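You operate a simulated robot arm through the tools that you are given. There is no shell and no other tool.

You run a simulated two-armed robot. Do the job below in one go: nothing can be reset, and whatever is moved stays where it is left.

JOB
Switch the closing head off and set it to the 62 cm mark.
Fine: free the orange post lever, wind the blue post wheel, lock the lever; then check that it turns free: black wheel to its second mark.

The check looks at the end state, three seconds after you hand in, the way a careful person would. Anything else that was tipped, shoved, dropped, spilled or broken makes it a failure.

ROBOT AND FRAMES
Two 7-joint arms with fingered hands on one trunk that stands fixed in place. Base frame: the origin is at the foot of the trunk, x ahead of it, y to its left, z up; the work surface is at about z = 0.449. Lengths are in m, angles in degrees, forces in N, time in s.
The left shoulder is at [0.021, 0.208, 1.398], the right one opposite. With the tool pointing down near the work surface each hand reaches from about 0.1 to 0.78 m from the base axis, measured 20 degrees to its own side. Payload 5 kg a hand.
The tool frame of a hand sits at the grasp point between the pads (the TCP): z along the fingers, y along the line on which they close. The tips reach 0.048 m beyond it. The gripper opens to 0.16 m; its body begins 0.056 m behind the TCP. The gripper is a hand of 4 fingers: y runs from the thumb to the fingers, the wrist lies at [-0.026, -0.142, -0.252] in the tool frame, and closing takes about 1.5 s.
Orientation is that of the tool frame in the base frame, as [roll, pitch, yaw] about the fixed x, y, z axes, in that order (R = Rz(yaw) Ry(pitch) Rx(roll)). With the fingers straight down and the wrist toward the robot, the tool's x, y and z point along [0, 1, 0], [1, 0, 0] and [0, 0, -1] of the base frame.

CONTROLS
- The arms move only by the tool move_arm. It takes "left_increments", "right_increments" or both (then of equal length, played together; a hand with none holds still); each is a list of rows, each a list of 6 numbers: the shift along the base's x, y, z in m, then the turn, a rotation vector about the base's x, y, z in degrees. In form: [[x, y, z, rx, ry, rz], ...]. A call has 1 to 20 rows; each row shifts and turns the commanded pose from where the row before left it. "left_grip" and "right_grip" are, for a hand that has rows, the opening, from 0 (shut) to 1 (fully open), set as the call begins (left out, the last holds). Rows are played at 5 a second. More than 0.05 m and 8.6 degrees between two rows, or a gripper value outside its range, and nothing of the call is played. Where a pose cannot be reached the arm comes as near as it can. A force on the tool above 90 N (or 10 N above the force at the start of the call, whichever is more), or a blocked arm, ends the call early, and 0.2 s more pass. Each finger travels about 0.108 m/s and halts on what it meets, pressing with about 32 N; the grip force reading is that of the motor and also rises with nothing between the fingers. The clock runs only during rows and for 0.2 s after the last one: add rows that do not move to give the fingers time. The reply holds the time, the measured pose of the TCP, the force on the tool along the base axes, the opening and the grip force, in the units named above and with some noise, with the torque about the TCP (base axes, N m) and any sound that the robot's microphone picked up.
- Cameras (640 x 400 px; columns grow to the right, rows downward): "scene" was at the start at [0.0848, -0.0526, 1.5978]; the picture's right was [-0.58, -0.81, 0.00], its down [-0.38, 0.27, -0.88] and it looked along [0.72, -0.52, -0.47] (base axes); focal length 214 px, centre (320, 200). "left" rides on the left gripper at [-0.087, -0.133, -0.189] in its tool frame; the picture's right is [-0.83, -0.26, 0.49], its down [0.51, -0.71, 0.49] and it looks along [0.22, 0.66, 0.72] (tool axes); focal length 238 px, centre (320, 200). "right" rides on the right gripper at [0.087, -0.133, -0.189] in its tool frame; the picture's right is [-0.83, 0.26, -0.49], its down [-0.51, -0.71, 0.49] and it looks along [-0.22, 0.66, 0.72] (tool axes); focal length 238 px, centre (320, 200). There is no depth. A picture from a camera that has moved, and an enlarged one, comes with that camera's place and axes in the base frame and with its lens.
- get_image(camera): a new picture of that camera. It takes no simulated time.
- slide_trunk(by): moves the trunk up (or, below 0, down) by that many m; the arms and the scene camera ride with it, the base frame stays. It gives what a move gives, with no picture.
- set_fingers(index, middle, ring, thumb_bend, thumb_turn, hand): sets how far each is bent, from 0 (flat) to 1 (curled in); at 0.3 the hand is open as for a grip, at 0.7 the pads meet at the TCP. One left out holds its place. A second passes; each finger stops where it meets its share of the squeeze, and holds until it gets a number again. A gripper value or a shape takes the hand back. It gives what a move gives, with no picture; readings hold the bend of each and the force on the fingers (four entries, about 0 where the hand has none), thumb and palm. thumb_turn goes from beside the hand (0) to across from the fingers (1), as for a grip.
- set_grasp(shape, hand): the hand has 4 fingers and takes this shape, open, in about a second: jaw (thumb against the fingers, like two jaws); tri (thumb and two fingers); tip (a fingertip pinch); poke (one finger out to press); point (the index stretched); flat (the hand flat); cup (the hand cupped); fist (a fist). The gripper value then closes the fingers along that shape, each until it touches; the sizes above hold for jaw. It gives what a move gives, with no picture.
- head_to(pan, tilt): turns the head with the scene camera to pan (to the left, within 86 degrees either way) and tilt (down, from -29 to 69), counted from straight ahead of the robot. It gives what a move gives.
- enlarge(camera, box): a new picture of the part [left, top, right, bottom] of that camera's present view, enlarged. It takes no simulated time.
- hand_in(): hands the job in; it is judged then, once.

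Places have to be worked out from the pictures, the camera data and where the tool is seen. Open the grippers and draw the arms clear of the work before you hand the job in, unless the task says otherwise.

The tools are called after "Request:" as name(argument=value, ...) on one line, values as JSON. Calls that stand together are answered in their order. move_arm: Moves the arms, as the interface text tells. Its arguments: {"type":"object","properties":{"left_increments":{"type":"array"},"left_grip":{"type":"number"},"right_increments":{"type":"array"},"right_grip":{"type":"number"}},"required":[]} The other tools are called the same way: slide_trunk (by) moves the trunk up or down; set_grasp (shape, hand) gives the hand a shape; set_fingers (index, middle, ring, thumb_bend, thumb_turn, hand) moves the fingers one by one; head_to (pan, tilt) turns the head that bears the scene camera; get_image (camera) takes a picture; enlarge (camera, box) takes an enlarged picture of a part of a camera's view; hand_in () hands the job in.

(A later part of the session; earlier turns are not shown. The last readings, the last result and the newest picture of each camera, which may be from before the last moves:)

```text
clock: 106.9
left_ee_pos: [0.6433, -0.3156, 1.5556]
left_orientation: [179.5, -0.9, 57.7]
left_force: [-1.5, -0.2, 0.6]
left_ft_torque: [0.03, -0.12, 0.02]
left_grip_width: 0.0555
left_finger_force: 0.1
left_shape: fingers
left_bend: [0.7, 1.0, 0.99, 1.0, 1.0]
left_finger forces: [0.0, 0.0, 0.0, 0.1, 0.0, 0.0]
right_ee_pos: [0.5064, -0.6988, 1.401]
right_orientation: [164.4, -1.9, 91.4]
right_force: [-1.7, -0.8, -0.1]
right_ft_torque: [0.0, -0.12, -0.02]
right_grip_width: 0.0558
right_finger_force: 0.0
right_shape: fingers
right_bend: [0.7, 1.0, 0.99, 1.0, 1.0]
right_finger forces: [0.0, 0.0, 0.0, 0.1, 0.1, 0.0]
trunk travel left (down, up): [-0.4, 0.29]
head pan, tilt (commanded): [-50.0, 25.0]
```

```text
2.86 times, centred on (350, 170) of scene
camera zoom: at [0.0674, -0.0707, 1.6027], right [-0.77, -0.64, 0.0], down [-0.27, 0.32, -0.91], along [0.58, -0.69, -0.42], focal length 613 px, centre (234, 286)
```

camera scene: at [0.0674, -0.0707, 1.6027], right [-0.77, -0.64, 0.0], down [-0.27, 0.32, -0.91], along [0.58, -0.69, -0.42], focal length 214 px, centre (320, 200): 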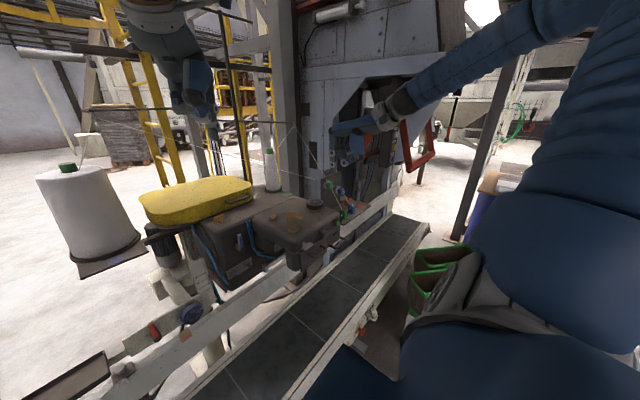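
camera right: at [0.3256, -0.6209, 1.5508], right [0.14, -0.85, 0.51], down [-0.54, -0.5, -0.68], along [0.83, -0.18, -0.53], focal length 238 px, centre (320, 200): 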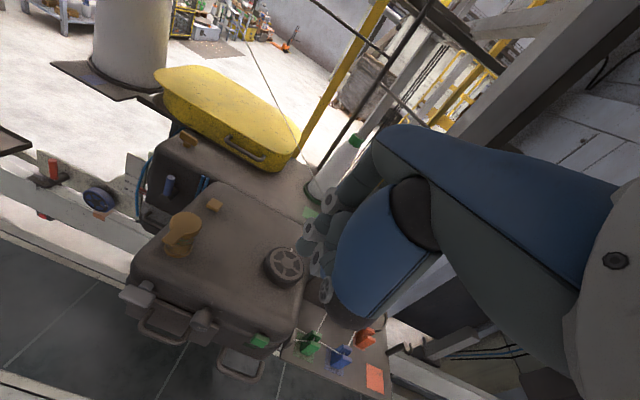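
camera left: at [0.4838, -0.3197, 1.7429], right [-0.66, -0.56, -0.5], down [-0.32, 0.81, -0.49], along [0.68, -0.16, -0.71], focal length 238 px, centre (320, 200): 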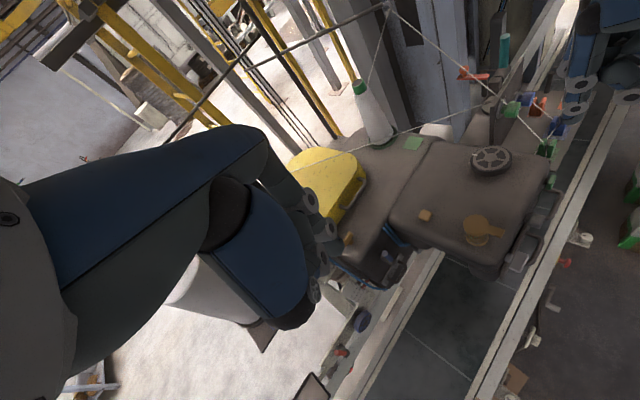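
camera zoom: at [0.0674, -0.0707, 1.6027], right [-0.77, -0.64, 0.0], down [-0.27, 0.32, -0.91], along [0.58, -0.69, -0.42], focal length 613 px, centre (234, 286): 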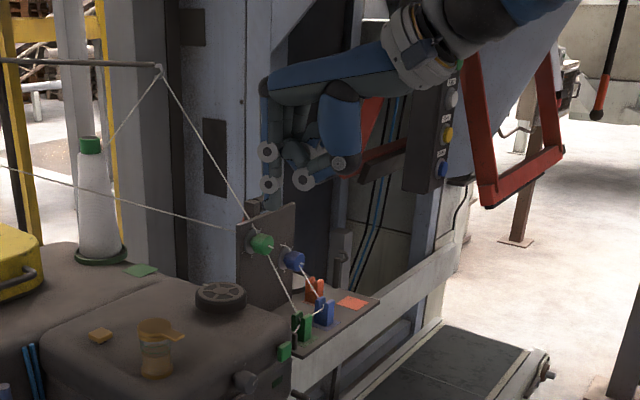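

Marks lie at 0° and ±122°. The tensioner's knob is close on the wheel's right, so I roll the right hand 35° to lift its curled fingers away, leaving the index lowest.

Request:
move_arm(right_increments=[[0, 0, 0, -7, 0, 0], [0, 0, 0, -7, 0, 0], [0, 0, 0, -7, 0, 0], [0, 0, 0, -7, 0, 0], [0, 0, 0, -7, 0, 0], [0, 0, 0, 0, 0, 0]])

Request:
enlarge(camera="left", box=[440, 40, 640, 190])

Request:
enlarge(camera="scene", box=[290, 100, 410, 240])

Request:
get_image(camera="right")

```text
clock: 108.3
left_ee_pos: [0.6468, -0.316, 1.5541]
left_orientation: [179.6, -0.8, 57.7]
left_force: [-0.3, 0.3, -0.4]
left_ft_torque: [0.0, 0.01, -0.01]
left_grip_width: 0.0557
left_finger_force: 0.0
left_shape: fingers
left_bend: [0.7, 1.0, 0.99, 1.0, 1.0]
left_finger forces: [0.0, 0.1, 0.0, 0.0, 0.0, 0.0]
right_ee_pos: [0.51, -0.7014, 1.3982]
right_orientation: [164.2, 1.3, 91.6]
right_force: [0.3, 0.0, -0.1]
right_ft_torque: [0.0, 0.04, 0.0]
right_grip_width: 0.0559
right_finger_force: 0.1
right_shape: fingers
right_bend: [0.7, 1.0, 0.99, 1.0, 1.0]
right_finger forces: [0.1, 0.0, 0.0, 0.1, 0.0, 0.0]
right hand out of reach, approached as far as the arm can: row 1, 2, 3, 4, 5
trunk travel left (down, up): [-0.4, 0.29]
head pan, tilt (commanded): [-50.0, 25.0]
```

```text
2.67 times, centred on (540, 115) of left
camera zoom: at [0.4874, -0.3187, 1.7421], right [-0.66, -0.56, -0.5], down [-0.32, 0.81, -0.49], along [0.68, -0.16, -0.71], focal length 636 px, centre (-267, 427)
```

zoom: 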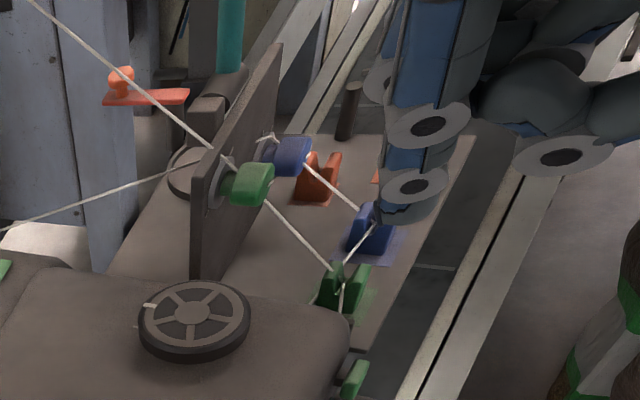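

```text
2.86 times, centred on (350, 170) of scene
camera zoom: at [0.0702, -0.0701, 1.6026], right [-0.77, -0.64, 0.0], down [-0.27, 0.32, -0.91], along [0.58, -0.69, -0.42], focal length 613 px, centre (234, 286)
```

zoom: 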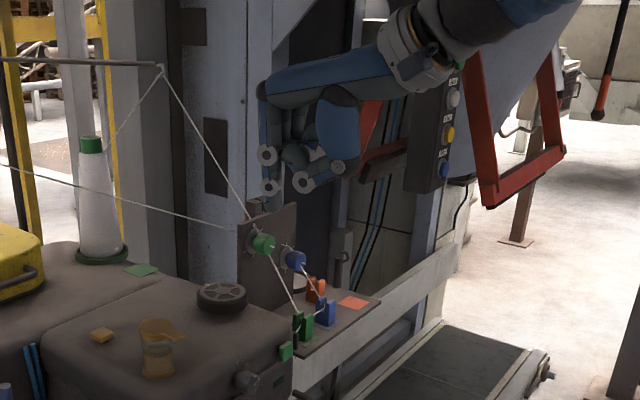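

```text
taken
camera right: at [0.3281, -0.6144, 1.5419], right [0.14, -0.82, 0.56], down [-0.53, -0.54, -0.65], along [0.83, -0.21, -0.51], focal length 238 px, centre (320, 200)
```

right: 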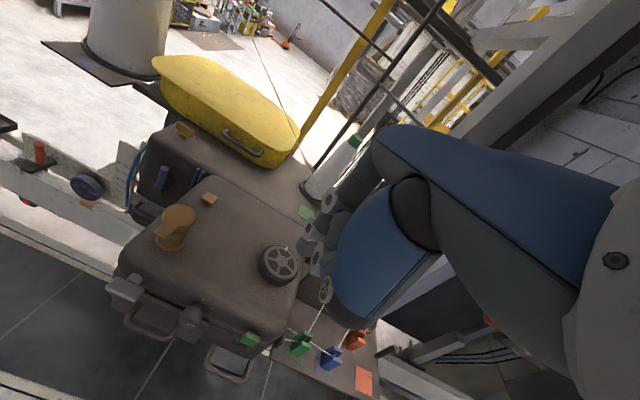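

That roll is out of reach. Instead I use the hand's right-most finger as the poker: index and middle curled (they then lie on the free left side), ring finger extended.

Request:
set_fingers(hand="right", index=1.0, middle=1.0, ring=0.7)

Request:
get_image(camera="right")

Request:
enlarge(camera="scene", box=[330, 120, 380, 175])

Request:
enlarge(camera="left", box=[540, 40, 640, 130])

```text
clock: 109.3
left_ee_pos: [0.6466, -0.3151, 1.5541]
left_orientation: [179.6, -0.8, 57.7]
left_force: [0.3, -0.1, -0.4]
left_ft_torque: [0.0, 0.03, -0.01]
left_grip_width: 0.0557
left_finger_force: 0.1
left_shape: fingers
left_bend: [0.7, 1.0, 0.99, 1.0, 1.0]
left_finger forces: [0.0, 0.0, 0.0, 0.0, 0.0, 0.1]
right_ee_pos: [0.5096, -0.6997, 1.3984]
right_orientation: [164.2, 1.3, 91.6]
right_force: [0.5, 0.1, -0.3]
right_ft_torque: [0.05, 0.0, -0.01]
right_grip_width: 0.0294
right_finger_force: 0.1
right_shape: fingers
right_bend: [0.8, 1.0, 0.7, 1.0, 1.0]
right_finger forces: [0.0, 0.1, 0.1, 0.1, 0.0, 0.0]
trunk travel left (down, up): [-0.4, 0.29]
head pan, tilt (commanded): [-50.0, 25.0]
```

```text
taken
camera right: at [0.328, -0.6145, 1.5419], right [0.14, -0.82, 0.56], down [-0.53, -0.54, -0.65], along [0.83, -0.21, -0.51], focal length 238 px, centre (320, 200)
```

right: 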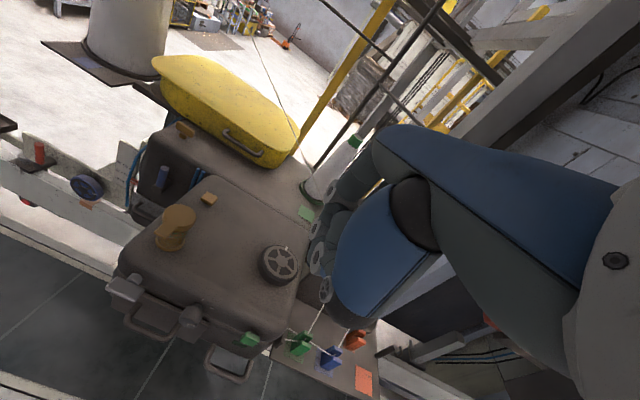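

```text
7.27 times, centred on (355, 148) of scene
camera zoom: at [0.0701, -0.0701, 1.6026], right [-0.77, -0.64, 0.0], down [-0.27, 0.32, -0.91], along [0.58, -0.69, -0.42], focal length 1560 px, centre (66, 582)
```

zoom: 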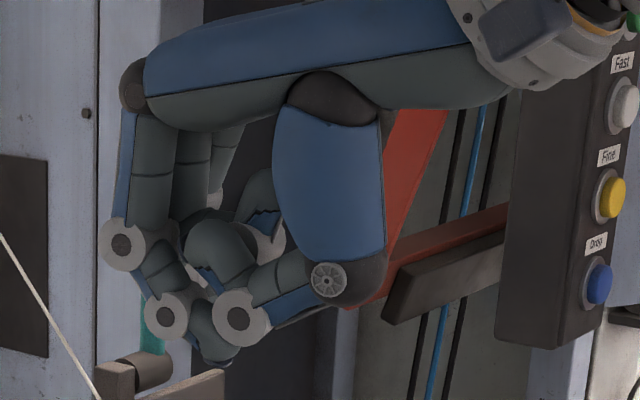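

```text
4.44 times, centred on (590, 85) of left
camera zoom: at [0.4873, -0.3188, 1.7421], right [-0.66, -0.56, -0.5], down [-0.32, 0.81, -0.49], along [0.68, -0.16, -0.71], focal length 1059 px, centre (-880, 711)
```

zoom: 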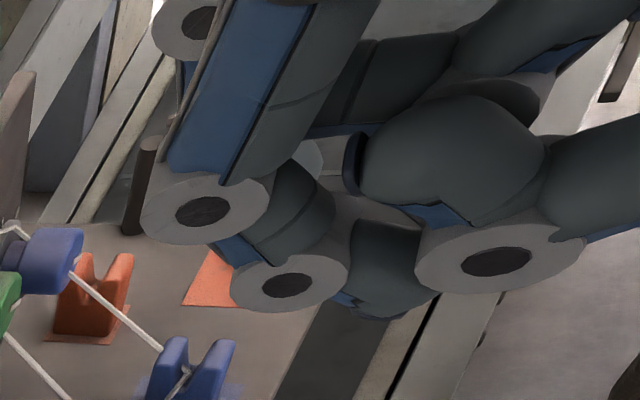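

I give the fingers a moment to settle and look again.

Request:
move_arm(right_increments=[[0, 0, 0, 0, 0, 0], [0, 0, 0, 0, 0, 0], [0, 0, 0, 0, 0, 0]])

Request:
enlarge(camera="scene", box=[330, 120, 380, 175])

Request:
enlarge(camera="left", box=[540, 40, 640, 130])

Request:
enlarge(camera="right", box=[250, 170, 400, 320])

```text
clock: 110.1
left_ee_pos: [0.6464, -0.315, 1.5531]
left_orientation: [179.6, -0.8, 57.7]
left_force: [0.2, 0.5, -0.6]
left_ft_torque: [-0.01, -0.01, 0.0]
left_grip_width: 0.0558
left_finger_force: 0.0
left_shape: fingers
left_bend: [0.7, 1.0, 0.99, 1.0, 1.0]
left_finger forces: [0.0, 0.1, 0.0, 0.0, 0.0, 0.0]
right_ee_pos: [0.5101, -0.7006, 1.3991]
right_orientation: [164.2, 1.4, 91.7]
right_force: [0.3, 0.1, -0.1]
right_ft_torque: [0.0, 0.0, -0.01]
right_grip_width: 0.0296
right_finger_force: 0.1
right_shape: fingers
right_bend: [0.8, 1.0, 0.7, 1.0, 1.0]
right_finger forces: [0.0, 0.0, 0.0, 0.1, 0.0, 0.0]
trunk travel left (down, up): [-0.4, 0.29]
head pan, tilt (commanded): [-50.0, 25.0]
```

```text
7.27 times, centred on (355, 148) of scene
camera zoom: at [0.07, -0.0701, 1.6026], right [-0.77, -0.64, 0.0], down [-0.27, 0.32, -0.91], along [0.58, -0.69, -0.42], focal length 1560 px, centre (66, 582)
```

zoom: 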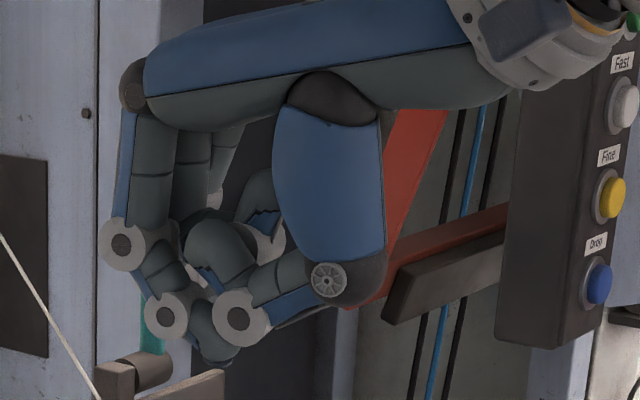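

```text
4.44 times, centred on (590, 85) of left
camera zoom: at [0.4872, -0.3188, 1.7421], right [-0.66, -0.56, -0.5], down [-0.32, 0.81, -0.49], along [0.68, -0.16, -0.71], focal length 1059 px, centre (-880, 711)
```

zoom: 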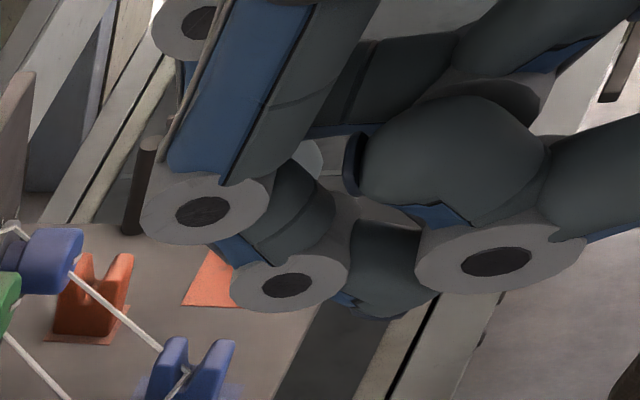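

```text
2.67 times, centred on (325, 245) of right
camera zoom: at [0.328, -0.6145, 1.5419], right [0.14, -0.82, 0.56], down [-0.53, -0.54, -0.65], along [0.83, -0.21, -0.51], focal length 636 px, centre (307, 80)
```

zoom: 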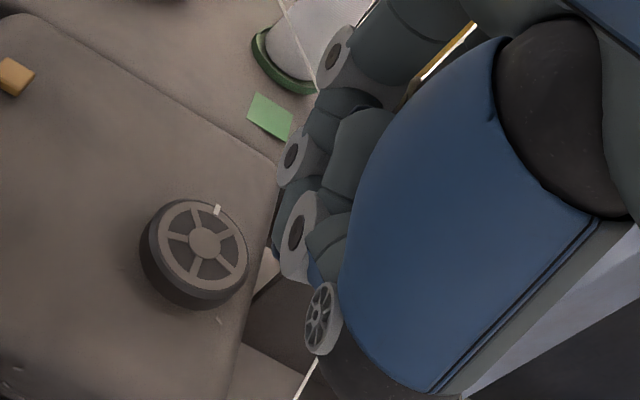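

The index is blocked by the bent thumb. I open the thumb, then curl the index fully.

Request:
set_fingers(hand="right", thumb_bend=0.2, index=1.0)

Request:
set_fingers(hand="right", thumb_bend=1.0)

Request:
enlarge(camera="scene", box=[330, 120, 380, 175])

Request:
enlarge(camera="left", box=[540, 40, 640, 130])

```text
clock: 111.1
left_ee_pos: [0.6457, -0.3155, 1.5539]
left_orientation: [179.6, -0.8, 57.7]
left_force: [-0.2, 0.3, -0.3]
left_ft_torque: [0.02, 0.01, -0.05]
left_grip_width: 0.0555
left_finger_force: 0.1
left_shape: fingers
left_bend: [0.7, 1.0, 0.99, 1.0, 1.0]
left_finger forces: [0.0, 0.0, 0.0, 0.0, 0.1, 0.0]
right_ee_pos: [0.5099, -0.6998, 1.398]
right_orientation: [164.2, 1.3, 91.7]
right_force: [0.3, -0.2, -0.2]
right_ft_torque: [0.0, -0.01, -0.02]
right_grip_width: 0.1141
right_finger_force: 0.0
right_shape: fingers
right_bend: [0.99, 1.0, 0.7, 0.2, 1.0]
right_finger forces: [0.1, 0.0, 0.0, 0.0, 0.1, 0.0]
trunk travel left (down, up): [-0.4, 0.29]
head pan, tilt (commanded): [-50.0, 25.0]
```

```text
clock: 112.1
left_ee_pos: [0.6467, -0.3149, 1.5547]
left_orientation: [179.5, -0.8, 57.7]
left_force: [0.0, -0.2, 0.5]
left_ft_torque: [-0.03, 0.04, 0.02]
left_grip_width: 0.0557
left_finger_force: 0.1
left_shape: fingers
left_bend: [0.7, 1.0, 0.99, 1.0, 1.0]
left_finger forces: [0.0, 0.1, 0.1, 0.0, 0.0, 0.0]
right_ee_pos: [0.5096, -0.6999, 1.3984]
right_orientation: [164.2, 1.3, 91.6]
right_force: [0.1, 0.0, -0.6]
right_ft_torque: [0.0, -0.01, 0.0]
right_grip_width: 0.0597
right_finger_force: 0.1
right_shape: fingers
right_bend: [1.0, 1.0, 0.7, 0.93, 1.0]
right_finger forces: [0.0, 0.0, 0.1, 0.1, 0.0, 0.1]
trunk travel left (down, up): [-0.4, 0.29]
head pan, tilt (commanded): [-50.0, 25.0]
```

```text
7.27 times, centred on (355, 148) of scene
camera zoom: at [0.0701, -0.0702, 1.6026], right [-0.77, -0.64, 0.0], down [-0.27, 0.32, -0.91], along [0.58, -0.69, -0.42], focal length 1560 px, centre (66, 582)
```

zoom: 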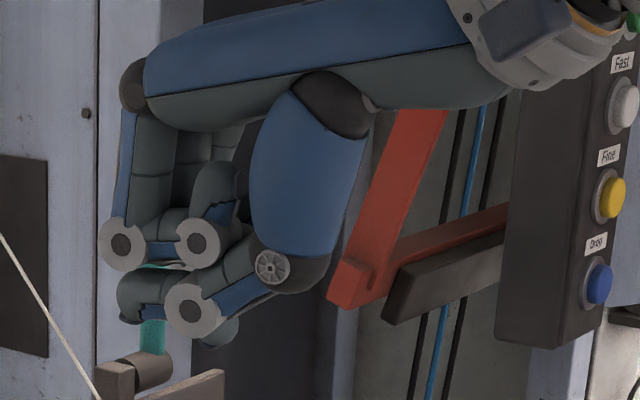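

```text
4.44 times, centred on (590, 85) of left
camera zoom: at [0.4872, -0.3188, 1.7421], right [-0.66, -0.56, -0.5], down [-0.32, 0.81, -0.49], along [0.68, -0.16, -0.71], focal length 1059 px, centre (-880, 711)
```

zoom: 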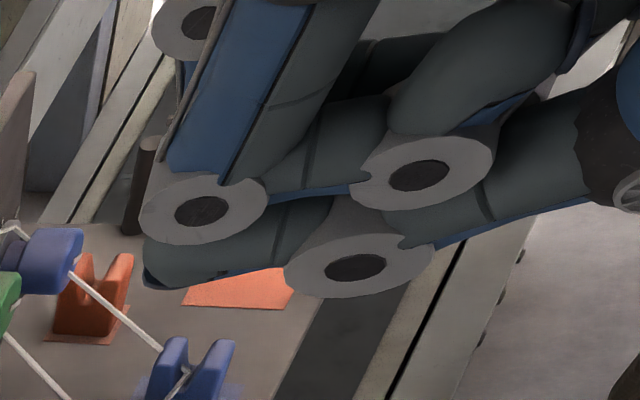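

Now the thumb lies under the fingers. I turn the thumb aside.

Request:
set_fingers(hand="right", thumb_bend=0.0, thumb_turn=0.0)

Request:
enlarge(camera="scene", box=[330, 120, 380, 175])

Request:
enlarge(camera="left", box=[540, 40, 640, 130])

Request:
get_image(camera="right")

```text
clock: 113.1
left_ee_pos: [0.6468, -0.3144, 1.5542]
left_orientation: [179.6, -0.8, 57.7]
left_force: [0.1, -0.2, -0.5]
left_ft_torque: [0.04, -0.01, -0.01]
left_grip_width: 0.0555
left_finger_force: 0.1
left_shape: fingers
left_bend: [0.7, 1.0, 0.99, 1.0, 1.0]
left_finger forces: [0.1, 0.0, 0.0, 0.1, 0.0, 0.0]
right_ee_pos: [0.5099, -0.7, 1.3985]
right_orientation: [164.3, 1.4, 91.5]
right_force: [0.3, -0.6, 0.2]
right_ft_torque: [0.0, 0.03, 0.01]
right_grip_width: 0.1665
right_finger_force: 0.0
right_shape: fingers
right_bend: [1.0, 1.0, 0.7, 0.0, 0.0]
right_finger forces: [0.1, 0.1, 0.0, 0.0, 0.1, 0.0]
trunk travel left (down, up): [-0.4, 0.29]
head pan, tilt (commanded): [-50.0, 25.0]
```

```text
7.27 times, centred on (355, 148) of scene
camera zoom: at [0.07, -0.0701, 1.6026], right [-0.77, -0.64, 0.0], down [-0.27, 0.32, -0.91], along [0.58, -0.69, -0.42], focal length 1560 px, centre (66, 582)
```

zoom: 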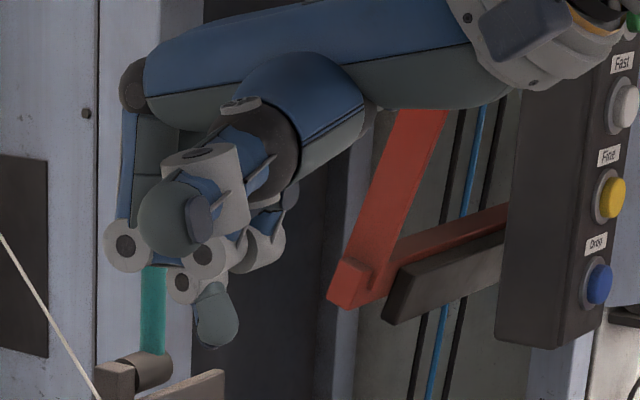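

```text
4.44 times, centred on (590, 85) of left
camera zoom: at [0.4872, -0.3187, 1.7421], right [-0.66, -0.56, -0.5], down [-0.32, 0.81, -0.49], along [0.68, -0.16, -0.71], focal length 1059 px, centre (-880, 711)
```

zoom: 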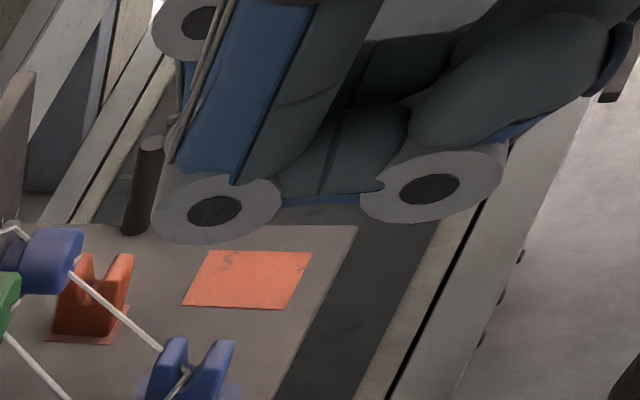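

```text
taken
camera right: at [0.328, -0.6145, 1.542], right [0.14, -0.82, 0.56], down [-0.53, -0.54, -0.65], along [0.83, -0.21, -0.51], focal length 238 px, centre (320, 200)
```

right: 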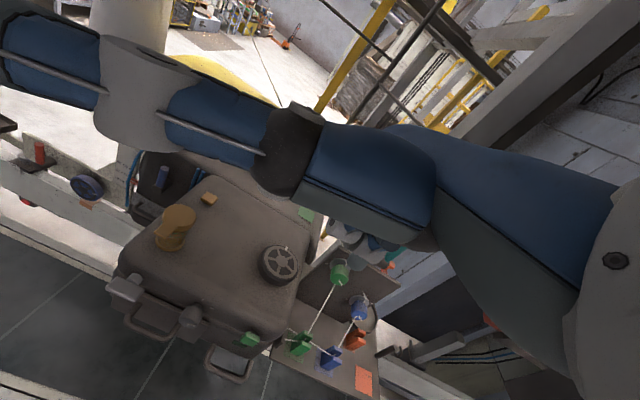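

The ring finger is now the lowest and free, but the straight thumb sticks out left. I bend the thumb at this turn to shorten it.

Request:
set_fingers(hand="right", thumb_bend=1.0)

Request:
enlarge(camera="scene", box=[330, 120, 380, 175])

Request:
get_image(camera="right")

Request:
enlarge(camera="left", box=[540, 20, 640, 130])

```text
clock: 114.1
left_ee_pos: [0.646, -0.3159, 1.5538]
left_orientation: [179.6, -0.8, 57.7]
left_force: [-0.7, -0.2, 0.4]
left_ft_torque: [0.01, 0.03, 0.01]
left_grip_width: 0.0557
left_finger_force: 0.0
left_shape: fingers
left_bend: [0.7, 1.0, 0.99, 1.0, 1.0]
left_finger forces: [0.1, 0.0, 0.0, 0.0, 0.0, 0.0]
right_ee_pos: [0.5097, -0.7003, 1.3988]
right_orientation: [164.2, 1.4, 91.6]
right_force: [-1.0, 0.6, 0.1]
right_ft_torque: [0.03, 0.03, -0.04]
right_grip_width: 0.0797
right_finger_force: 0.0
right_shape: fingers
right_bend: [1.0, 1.0, 0.7, 1.0, 0.0]
right_finger forces: [0.1, 0.0, 0.0, 0.0, 0.0, 0.0]
trunk travel left (down, up): [-0.4, 0.29]
head pan, tilt (commanded): [-50.0, 25.0]
```

```text
7.27 times, centred on (355, 148) of scene
camera zoom: at [0.0701, -0.0702, 1.6026], right [-0.77, -0.64, 0.0], down [-0.27, 0.32, -0.91], along [0.58, -0.69, -0.42], focal length 1560 px, centre (66, 582)
```

zoom: 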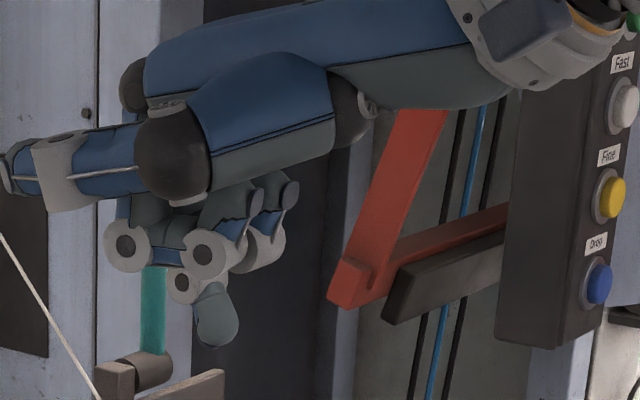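

```text
taken
camera right: at [0.328, -0.6146, 1.5419], right [0.14, -0.82, 0.56], down [-0.53, -0.54, -0.65], along [0.83, -0.21, -0.51], focal length 238 px, centre (320, 200)
```

right: 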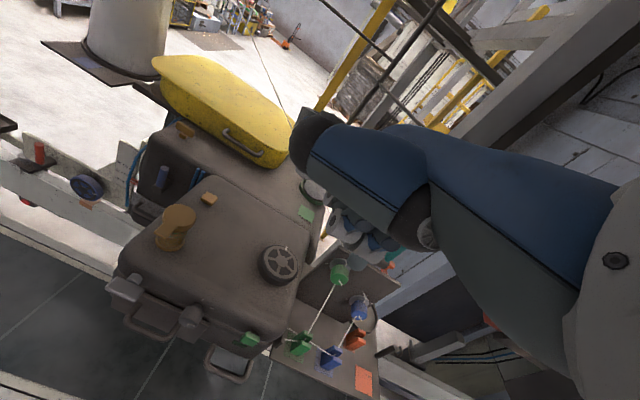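

```text
3.64 times, centred on (590, 75) of left
camera zoom: at [0.4873, -0.3188, 1.7421], right [-0.66, -0.56, -0.5], down [-0.32, 0.81, -0.49], along [0.68, -0.16, -0.71], focal length 867 px, centre (-662, 654)
```

zoom: 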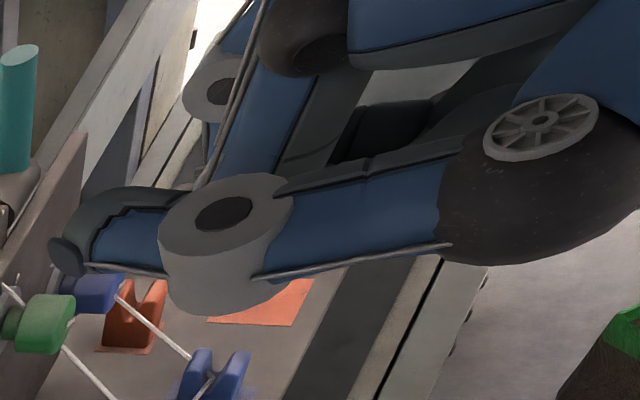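

The thumb now lies up and clear. I zoom in to locate the ring finger's tip.

Request:
enlarge(camera="right", box=[310, 190, 410, 270])

Request:
enlarge(camera="left", box=[540, 60, 640, 140])

Request:
enlarge(camera="scene", box=[335, 140, 360, 170])

```text
5.00 times, centred on (360, 230) of right
camera zoom: at [0.328, -0.6146, 1.5419], right [0.14, -0.82, 0.56], down [-0.53, -0.54, -0.65], along [0.83, -0.21, -0.51], focal length 1192 px, centre (120, 50)
```

zoom: 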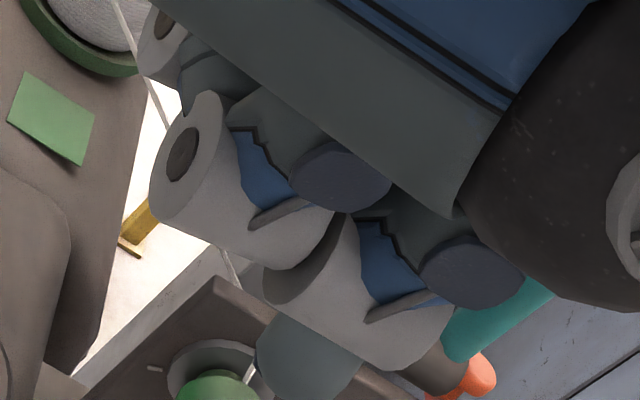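

```text
5.00 times, centred on (590, 100) of left
camera zoom: at [0.4873, -0.3188, 1.7421], right [-0.66, -0.56, -0.5], down [-0.32, 0.81, -0.49], along [0.68, -0.16, -0.71], focal length 1192 px, centre (-1030, 700)
```

zoom: 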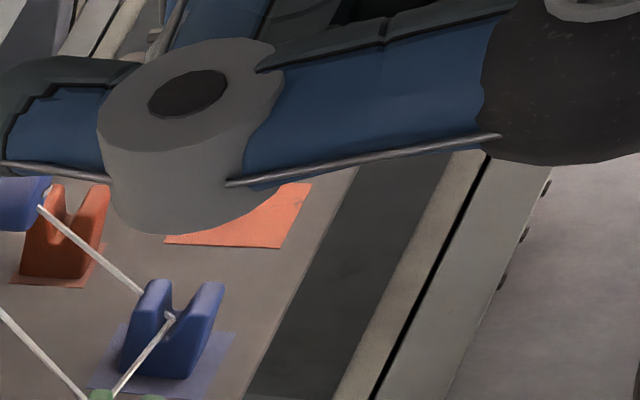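

```text
13.33 times, centred on (348, 155) of scene
camera zoom: at [0.0701, -0.0702, 1.6026], right [-0.77, -0.64, 0.0], down [-0.27, 0.32, -0.91], along [0.58, -0.69, -0.42], focal length 2860 px, centre (-47, 800)
```

zoom: 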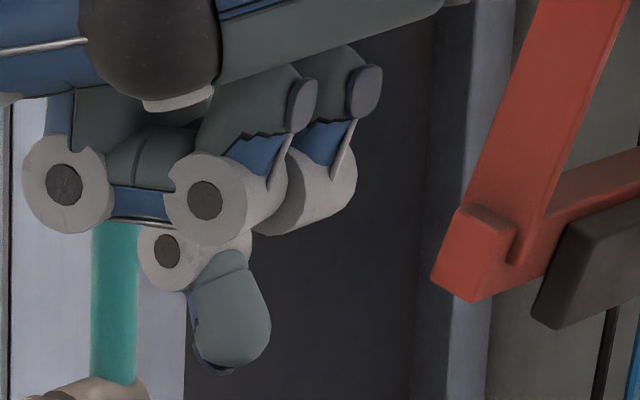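

Ring tip is at TCP + (0.024, -0.051), bottom 0.036 below TCP, 5 cm below the other fingers. I move it above the wheel's near-right rim, still 4 cm high.

Request:
move_arm(right_increments=[[0.0183, 0.0053, -0.03, 0, 0, 0], [0.0183, 0.0053, -0.03, 0, 0, 0], [0.0183, 0.0053, -0.03, 0, 0, 0], [0.0183, 0.0053, -0.03, 0, 0, 0], [0, 0, 0, 0, 0, 0]])

Request:
enlarge(camera="scene", box=[290, 150, 360, 220])

Request:
enlarge(camera="left", box=[460, 70, 600, 190])

Request:
get_image(camera="right")

```text
clock: 115.3
left_ee_pos: [0.6451, -0.315, 1.5552]
left_orientation: [179.6, -0.7, 57.7]
left_force: [-0.5, 0.5, 0.2]
left_ft_torque: [-0.01, -0.1, 0.0]
left_grip_width: 0.0558
left_finger_force: 0.0
left_shape: fingers
left_bend: [0.7, 1.0, 0.99, 1.0, 1.0]
left_finger forces: [0.0, 0.0, 0.1, 0.0, 0.0, 0.1]
right_ee_pos: [0.5831, -0.6781, 1.2787]
right_orientation: [164.1, 1.3, 91.6]
right_force: [-0.6, 0.1, 0.4]
right_ft_torque: [-0.04, -0.05, -0.03]
right_grip_width: 0.08
right_finger_force: 0.1
right_shape: fingers
right_bend: [1.0, 1.0, 0.7, 1.0, 0.0]
right_finger forces: [0.0, 0.0, 0.0, 0.1, 0.1, 0.1]
trunk travel left (down, up): [-0.4, 0.29]
head pan, tilt (commanded): [-50.0, 25.0]
```

```text
5.71 times, centred on (325, 185) of scene
camera zoom: at [0.0684, -0.0695, 1.6028], right [-0.77, -0.64, 0.0], down [-0.27, 0.32, -0.91], along [0.58, -0.69, -0.42], focal length 1226 px, centre (291, 286)
```

zoom: 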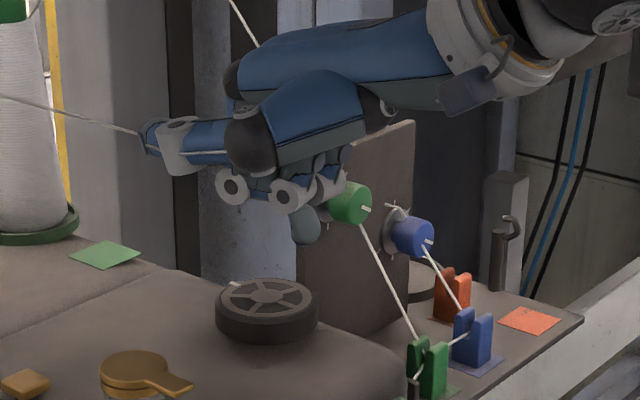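

```text
3.33 times, centred on (530, 130) of left
camera zoom: at [0.4853, -0.318, 1.7431], right [-0.66, -0.56, -0.5], down [-0.32, 0.81, -0.49], along [0.68, -0.16, -0.71], focal length 794 px, centre (-380, 433)
```

zoom: 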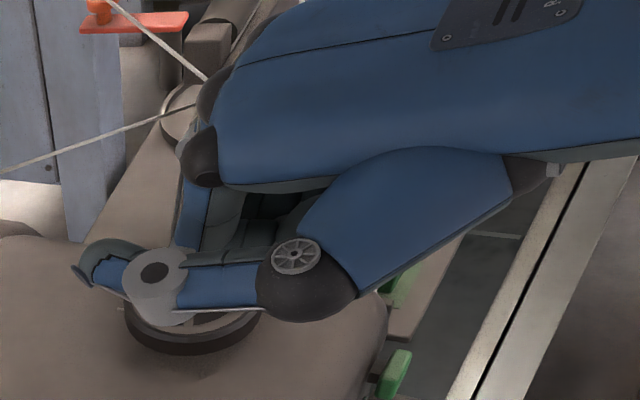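

```text
taken
camera right: at [0.4007, -0.5927, 1.4224], right [0.14, -0.82, 0.56], down [-0.53, -0.54, -0.65], along [0.83, -0.21, -0.51], focal length 238 px, centre (320, 200)
```

right: 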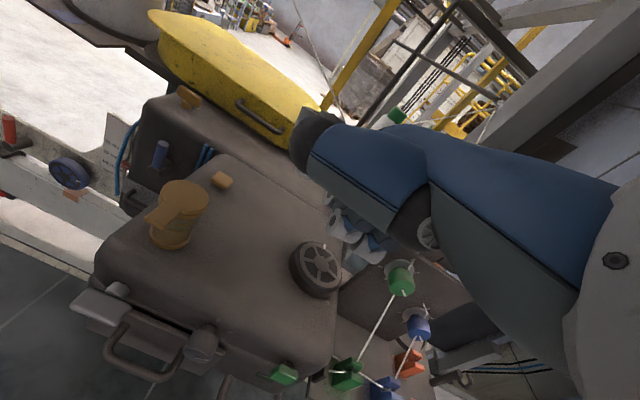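

The tip is above the wheel's near-right rim as computed, with threads at a safe distance. I lower until it touches.

Request:
move_arm(right_increments=[[0, 0, -0.015, 0, 0, 0], [0, 0, -0.012, 0, 0, 0], [0, 0, -0.005, 0, 0, 0], [0, 0, -0.003, 0, 0, 0]])

Request:
enlarge(camera="scene", box=[290, 160, 350, 220])

Request:
enlarge(camera="right", box=[260, 190, 400, 310])

```text
clock: 116.3
left_ee_pos: [0.6469, -0.3158, 1.5544]
left_orientation: [179.6, -0.8, 57.7]
left_force: [-0.2, 0.3, -0.1]
left_ft_torque: [-0.02, -0.03, 0.0]
left_grip_width: 0.0554
left_finger_force: 0.1
left_shape: fingers
left_bend: [0.7, 1.0, 0.99, 1.0, 1.0]
left_finger forces: [0.1, 0.1, 0.0, 0.0, 0.1, 0.1]
right_ee_pos: [0.5828, -0.6794, 1.2419]
right_orientation: [164.2, 1.3, 91.4]
right_force: [0.1, -0.4, -0.3]
right_ft_torque: [0.03, 0.0, 0.01]
right_grip_width: 0.08
right_finger_force: 0.1
right_shape: fingers
right_bend: [1.0, 1.0, 0.7, 1.0, 0.0]
right_finger forces: [0.0, 0.0, 0.0, 0.0, 0.1, 0.0]
trunk travel left (down, up): [-0.4, 0.29]
head pan, tilt (commanded): [-50.0, 25.0]
```

```text
6.67 times, centred on (320, 190) of scene
camera zoom: at [0.0702, -0.0704, 1.6026], right [-0.77, -0.64, 0.0], down [-0.27, 0.32, -0.91], along [0.58, -0.69, -0.42], focal length 1430 px, centre (320, 267)
```

zoom: 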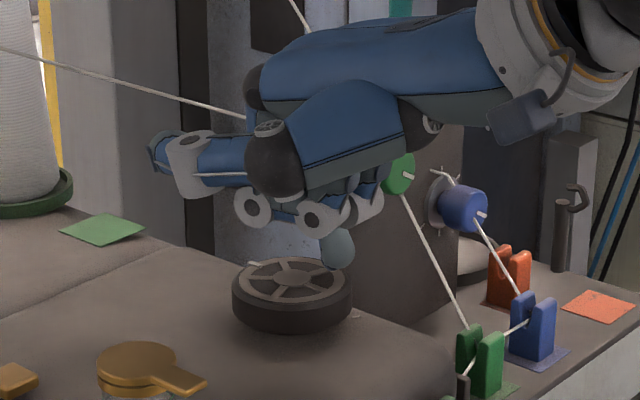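

```text
3.33 times, centred on (330, 250) of right
camera zoom: at [0.4017, -0.5938, 1.3861], right [0.14, -0.82, 0.56], down [-0.53, -0.54, -0.65], along [0.83, -0.21, -0.51], focal length 794 px, centre (287, 33)
```

zoom: 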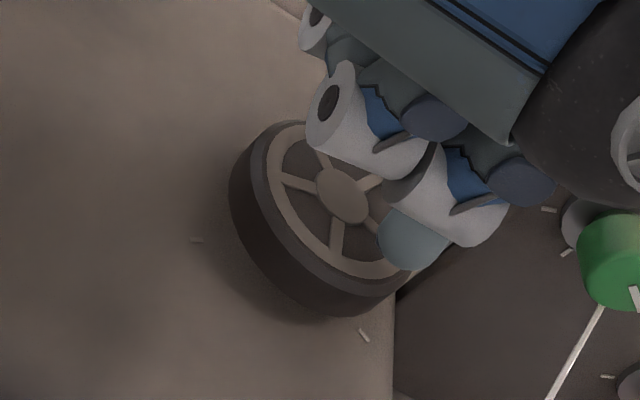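

The tip hovers at the wheel's outer right edge. I shift it slightly inward and lower in 3 mm steps to a light press.

Request:
move_arm(right_increments=[[0.004, 0.008, 0, 0, 0, 0], [0, 0, -0.003, 0, 0, 0], [0, 0, -0.003, 0, 0, 0]])

Request:
enlarge(camera="right", box=[260, 190, 400, 310])

```text
clock: 117.1
left_ee_pos: [0.6464, -0.3148, 1.5547]
left_orientation: [179.6, -0.8, 57.8]
left_force: [-0.5, -0.1, -0.4]
left_ft_torque: [0.01, 0.01, -0.01]
left_grip_width: 0.0556
left_finger_force: 0.0
left_shape: fingers
left_bend: [0.7, 1.0, 0.99, 1.0, 1.0]
left_finger forces: [0.0, 0.1, 0.1, 0.1, 0.0, 0.1]
right_ee_pos: [0.5889, -0.6711, 1.2368]
right_orientation: [164.2, 1.4, 91.6]
right_force: [-0.9, -0.1, 0.6]
right_ft_torque: [0.03, 0.01, 0.02]
right_grip_width: 0.0799
right_finger_force: 0.0
right_shape: fingers
right_bend: [1.0, 1.0, 0.7, 1.0, 0.0]
right_finger forces: [0.0, 0.0, 0.1, 0.0, 0.1, 0.0]
trunk travel left (down, up): [-0.4, 0.29]
head pan, tilt (commanded): [-50.0, 25.0]
```

```text
3.33 times, centred on (330, 250) of right
camera zoom: at [0.4059, -0.5856, 1.38], right [0.14, -0.82, 0.56], down [-0.53, -0.54, -0.65], along [0.83, -0.21, -0.51], focal length 794 px, centre (287, 33)
```

zoom: 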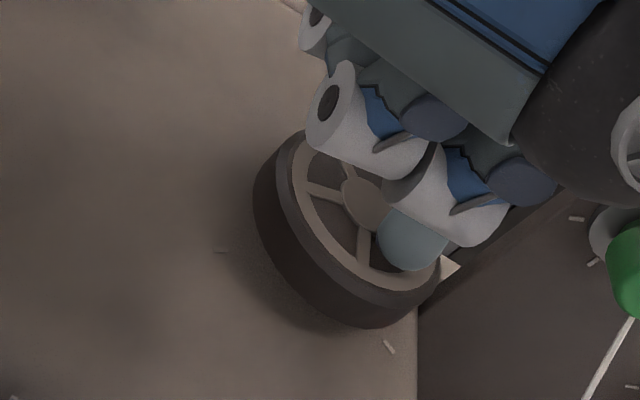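

No contact yet; I lower further.

Request:
move_arm(right_increments=[[0, 0, -0.003, 0, 0, 0], [0, 0, -0.003, 0, 0, 0]])

Request:
enlarge(camera="scene", box=[300, 180, 340, 215])

```text
clock: 117.7
left_ee_pos: [0.6462, -0.3153, 1.5551]
left_orientation: [179.5, -0.8, 57.8]
left_force: [-0.8, -0.3, 0.1]
left_ft_torque: [-0.02, -0.01, 0.01]
left_grip_width: 0.0559
left_finger_force: 0.0
left_shape: fingers
left_bend: [0.7, 1.0, 0.99, 1.0, 1.0]
left_finger forces: [0.0, 0.0, 0.0, 0.1, 0.1, 0.0]
right_ee_pos: [0.5891, -0.6709, 1.2324]
right_orientation: [164.1, 1.5, 91.6]
right_force: [0.5, -1.6, 10.3]
right_ft_torque: [-0.62, -0.24, 0.0]
right_grip_width: 0.0796
right_finger_force: 4.8
right_shape: fingers
right_bend: [1.0, 1.0, 0.7, 1.0, 0.0]
right_finger forces: [0.0, 0.0, 10.0, 0.0, 0.0, 0.1]
trunk travel left (down, up): [-0.4, 0.29]
head pan, tilt (commanded): [-50.0, 25.0]
```

```text
11.43 times, centred on (320, 198) of scene
camera zoom: at [0.0694, -0.0694, 1.6028], right [-0.77, -0.64, 0.0], down [-0.27, 0.32, -0.91], along [0.58, -0.69, -0.42], focal length 2451 px, centre (320, 229)
```

zoom: 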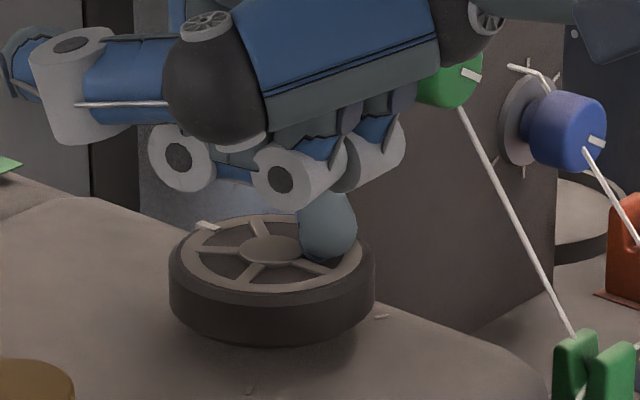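

Contact with 10 N. I now drag the fingertip clockwise (seen from above) along a small arc about the wheel's axis: first 40°.

Request:
move_arm(right_increments=[[-0.00254, 0.00263, 0, 0, 0, 0], [-0.00205, 0.00304, 0, 0, 0, 0], [-0.00149, 0.00334, 0, 0, 0, 0], [-0.00088, 0.00355, 0, 0, 0, 0]])

Request:
enlarge(camera="scene", box=[300, 180, 340, 215])

Request:
enlarge(camera="right", box=[260, 190, 400, 310])

```text
clock: 118.7
left_ee_pos: [0.6455, -0.3152, 1.5559]
left_orientation: [179.4, -0.7, 57.7]
left_force: [-0.7, -0.3, 0.4]
left_ft_torque: [0.0, 0.01, -0.03]
left_grip_width: 0.0557
left_finger_force: 0.0
left_shape: fingers
left_bend: [0.7, 1.0, 0.99, 1.0, 1.0]
left_finger forces: [0.0, 0.0, 0.0, 0.0, 0.1, 0.0]
right_ee_pos: [0.5808, -0.6584, 1.2328]
right_orientation: [164.1, 1.3, 91.6]
right_force: [2.7, -0.8, 15.3]
right_ft_torque: [-0.94, -0.5, 0.04]
right_grip_width: 0.0799
right_finger_force: 8.4
right_shape: fingers
right_bend: [1.0, 1.0, 0.69, 1.0, 0.0]
right_finger forces: [0.1, 0.1, 16.3, 0.0, 0.0, 0.1]
trunk travel left (down, up): [-0.4, 0.29]
head pan, tilt (commanded): [-50.0, 25.0]
```

```text
11.43 times, centred on (320, 198) of scene
camera zoom: at [0.0693, -0.0692, 1.6027], right [-0.77, -0.64, 0.0], down [-0.27, 0.32, -0.91], along [0.58, -0.69, -0.42], focal length 2451 px, centre (320, 229)
```

zoom: 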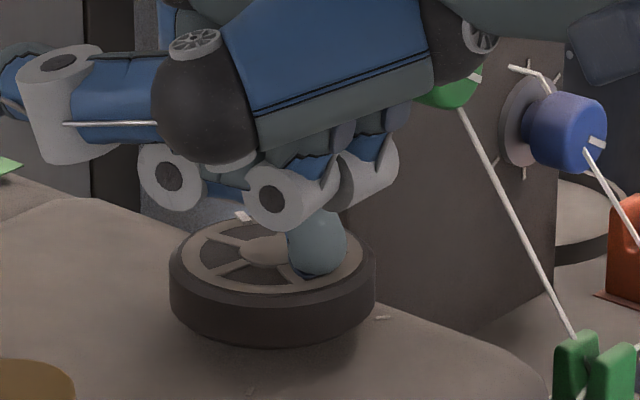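

```text
3.33 times, centred on (330, 250) of right
camera zoom: at [0.3981, -0.5719, 1.376], right [0.14, -0.82, 0.56], down [-0.53, -0.54, -0.65], along [0.83, -0.21, -0.51], focal length 794 px, centre (287, 33)
```

zoom: 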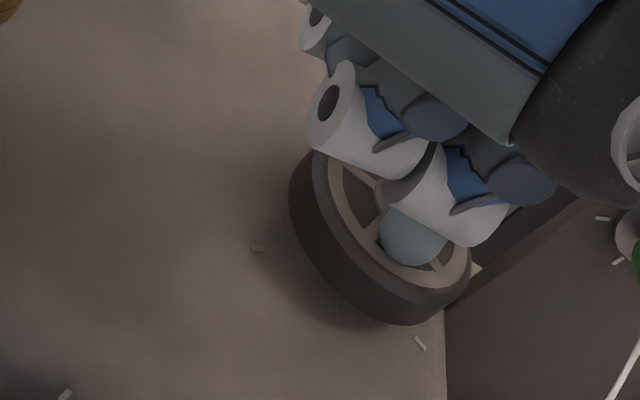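

The wheel follows: its index has turned about 30° clockwise. I continue the arc another 60°, easing the pressure slightly.

Request:
move_arm(right_increments=[[-0.00026, 0.00366, 0.0008, 0, 0, 0], [0.00039, 0.00364, 0, 0, 0, 0], [0.00101, 0.00352, 0, 0, 0, 0], [0.0016, 0.00329, 0, 0, 0, 0], [0.00215, 0.00296, 0, 0, 0, 0], [0.00263, 0.00254, 0, 0, 0, 0]])

Request:
enlarge(camera="scene", box=[300, 180, 340, 215])

Request:
enlarge(camera="right", box=[260, 190, 400, 310])

```text
clock: 120.1
left_ee_pos: [0.645, -0.3148, 1.555]
left_orientation: [179.5, -0.8, 57.6]
left_force: [-0.4, -0.4, 0.8]
left_ft_torque: [-0.03, -0.05, 0.0]
left_grip_width: 0.0555
left_finger_force: 0.0
left_shape: fingers
left_bend: [0.7, 1.0, 0.99, 1.0, 1.0]
left_finger forces: [0.0, 0.1, 0.1, 0.1, 0.1, 0.0]
right_ee_pos: [0.5873, -0.6375, 1.2322]
right_orientation: [164.3, 1.4, 91.6]
right_force: [0.3, -2.8, 13.9]
right_ft_torque: [-0.89, -0.26, -0.11]
right_grip_width: 0.08
right_finger_force: 7.5
right_shape: fingers
right_bend: [1.0, 1.0, 0.7, 1.0, 0.0]
right_finger forces: [0.0, 0.0, 14.5, 0.0, 0.0, 0.0]
trunk travel left (down, up): [-0.4, 0.29]
head pan, tilt (commanded): [-50.0, 25.0]
```

```text
11.43 times, centred on (320, 198) of scene
camera zoom: at [0.0693, -0.0692, 1.6027], right [-0.77, -0.64, 0.0], down [-0.27, 0.32, -0.91], along [0.58, -0.69, -0.42], focal length 2451 px, centre (320, 229)
```

zoom: 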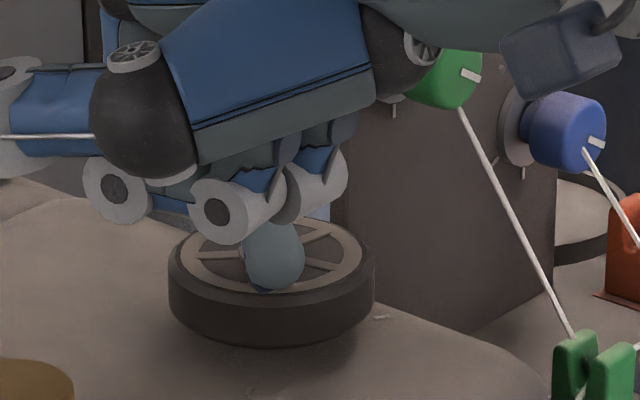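

```text
3.33 times, centred on (330, 250) of right
camera zoom: at [0.4051, -0.5525, 1.3761], right [0.14, -0.82, 0.56], down [-0.53, -0.54, -0.65], along [0.83, -0.21, -0.51], focal length 794 px, centre (287, 33)
```

zoom: 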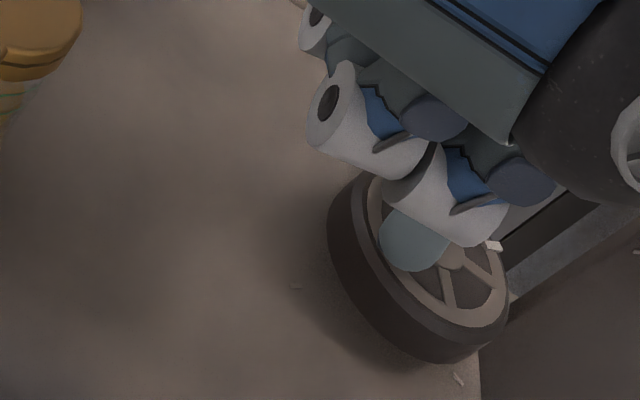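

The index mark is now at about -70°. I continue the arc by another 40°.

Request:
move_arm(right_increments=[[0.0033, 0.0024, 0, 0, 0, 0], [0.0037, 0.0019, 0, 0, 0, 0], [0.0039, 0.0012, 0, 0, 0, 0], [0.0041, 0.0005, 0, 0, 0, 0]])

Request:
enlarge(camera="right", box=[290, 210, 390, 310])

Request:
enlarge(camera="scene", box=[300, 180, 340, 215])

```text
clock: 121.1
left_ee_pos: [0.646, -0.3145, 1.5547]
left_orientation: [179.5, -0.7, 57.7]
left_force: [1.1, -0.1, 0.4]
left_ft_torque: [-0.02, 0.03, 0.02]
left_grip_width: 0.0554
left_finger_force: 0.0
left_shape: fingers
left_bend: [0.7, 1.0, 0.99, 1.0, 1.0]
left_finger forces: [0.0, 0.0, 0.0, 0.0, 0.0, 0.0]
right_ee_pos: [0.6031, -0.6308, 1.2324]
right_orientation: [164.2, 1.3, 91.6]
right_force: [-2.8, 1.6, 10.4]
right_ft_torque: [-0.54, -0.03, -0.17]
right_grip_width: 0.08
right_finger_force: 5.8
right_shape: fingers
right_bend: [1.0, 1.0, 0.71, 1.0, 0.0]
right_finger forces: [0.0, 0.0, 11.1, 0.1, 0.0, 0.0]
trunk travel left (down, up): [-0.4, 0.29]
head pan, tilt (commanded): [-50.0, 25.0]
```

```text
4.00 times, centred on (340, 260) of right
camera zoom: at [0.4207, -0.5459, 1.3759], right [0.14, -0.82, 0.56], down [-0.53, -0.54, -0.65], along [0.83, -0.21, -0.51], focal length 953 px, centre (240, -40)
```

zoom: 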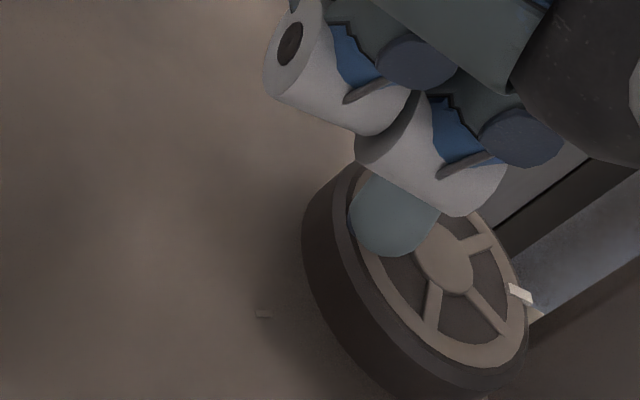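

```text
11.43 times, centred on (320, 198) of scene
camera zoom: at [0.0696, -0.0687, 1.6027], right [-0.77, -0.64, 0.0], down [-0.27, 0.32, -0.91], along [0.58, -0.69, -0.42], focal length 2451 px, centre (320, 229)
```

zoom: 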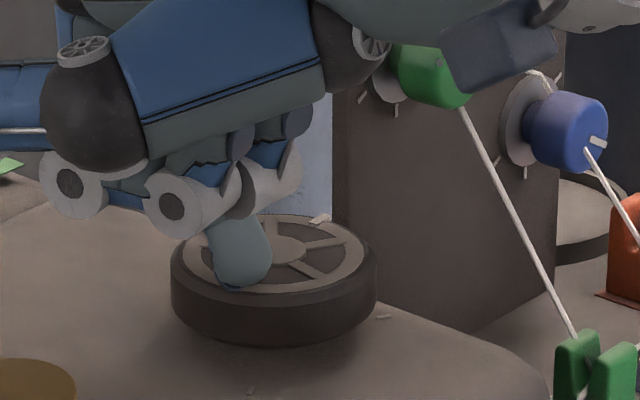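

The index is at about -87°. Some 33° remain; I continue the arc another 30°.

Request:
move_arm(right_increments=[[0.0042, -0.0004, 0, 0, 0, 0], [0.004, -0.001, 0, 0, 0, 0], [0.0038, -0.0018, 0, 0, 0, 0]])

Request:
enlarge(camera="right", box=[290, 220, 390, 320])

Request:
enlarge(camera="scene", box=[300, 180, 340, 215])

```text
clock: 121.9
left_ee_pos: [0.6459, -0.3138, 1.5541]
left_orientation: [179.5, -0.8, 57.7]
left_force: [0.4, 0.0, 0.3]
left_ft_torque: [-0.04, 0.0, -0.02]
left_grip_width: 0.0555
left_finger_force: 0.0
left_shape: fingers
left_bend: [0.7, 1.0, 0.99, 1.0, 1.0]
left_finger forces: [0.0, 0.0, 0.0, 0.1, 0.1, 0.1]
right_ee_pos: [0.6116, -0.6372, 1.2326]
right_orientation: [164.0, 1.3, 91.6]
right_force: [-2.6, 0.8, 10.7]
right_ft_torque: [-0.46, -0.07, -0.12]
right_grip_width: 0.08
right_finger_force: 5.1
right_shape: fingers
right_bend: [1.0, 1.0, 0.71, 1.0, 0.0]
right_finger forces: [0.0, 0.0, 10.0, 0.1, 0.0, 0.0]
right hand out of reach, approached as far as the arm can: row 3
trunk travel left (down, up): [-0.4, 0.29]
head pan, tilt (commanded): [-50.0, 25.0]
```

```text
4.00 times, centred on (340, 270) of right
camera zoom: at [0.4287, -0.553, 1.3756], right [0.14, -0.82, 0.56], down [-0.53, -0.54, -0.66], along [0.84, -0.21, -0.51], focal length 953 px, centre (240, -80)
```

zoom: 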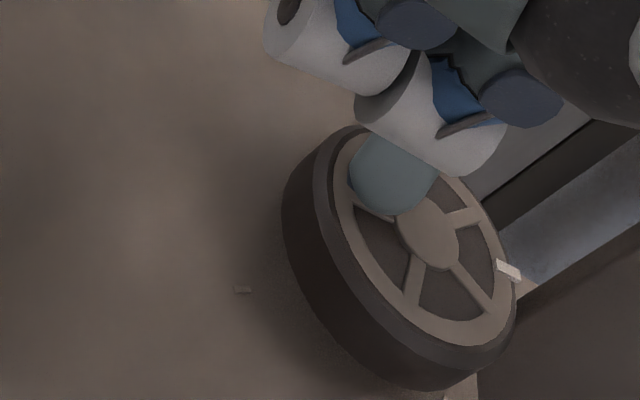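

```text
11.43 times, centred on (320, 198) of scene
camera zoom: at [0.0693, -0.069, 1.6027], right [-0.77, -0.64, 0.0], down [-0.27, 0.32, -0.91], along [0.58, -0.69, -0.42], focal length 2451 px, centre (320, 229)
```

zoom: 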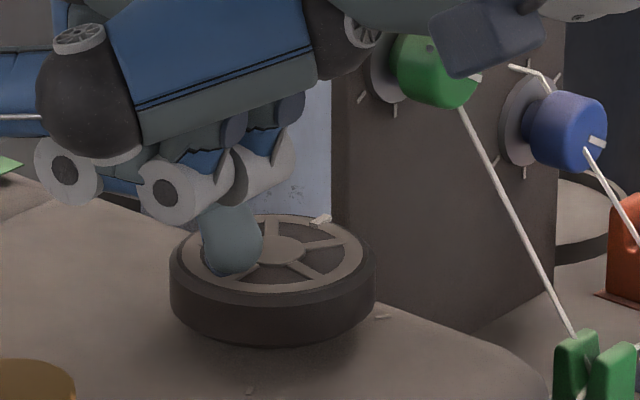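

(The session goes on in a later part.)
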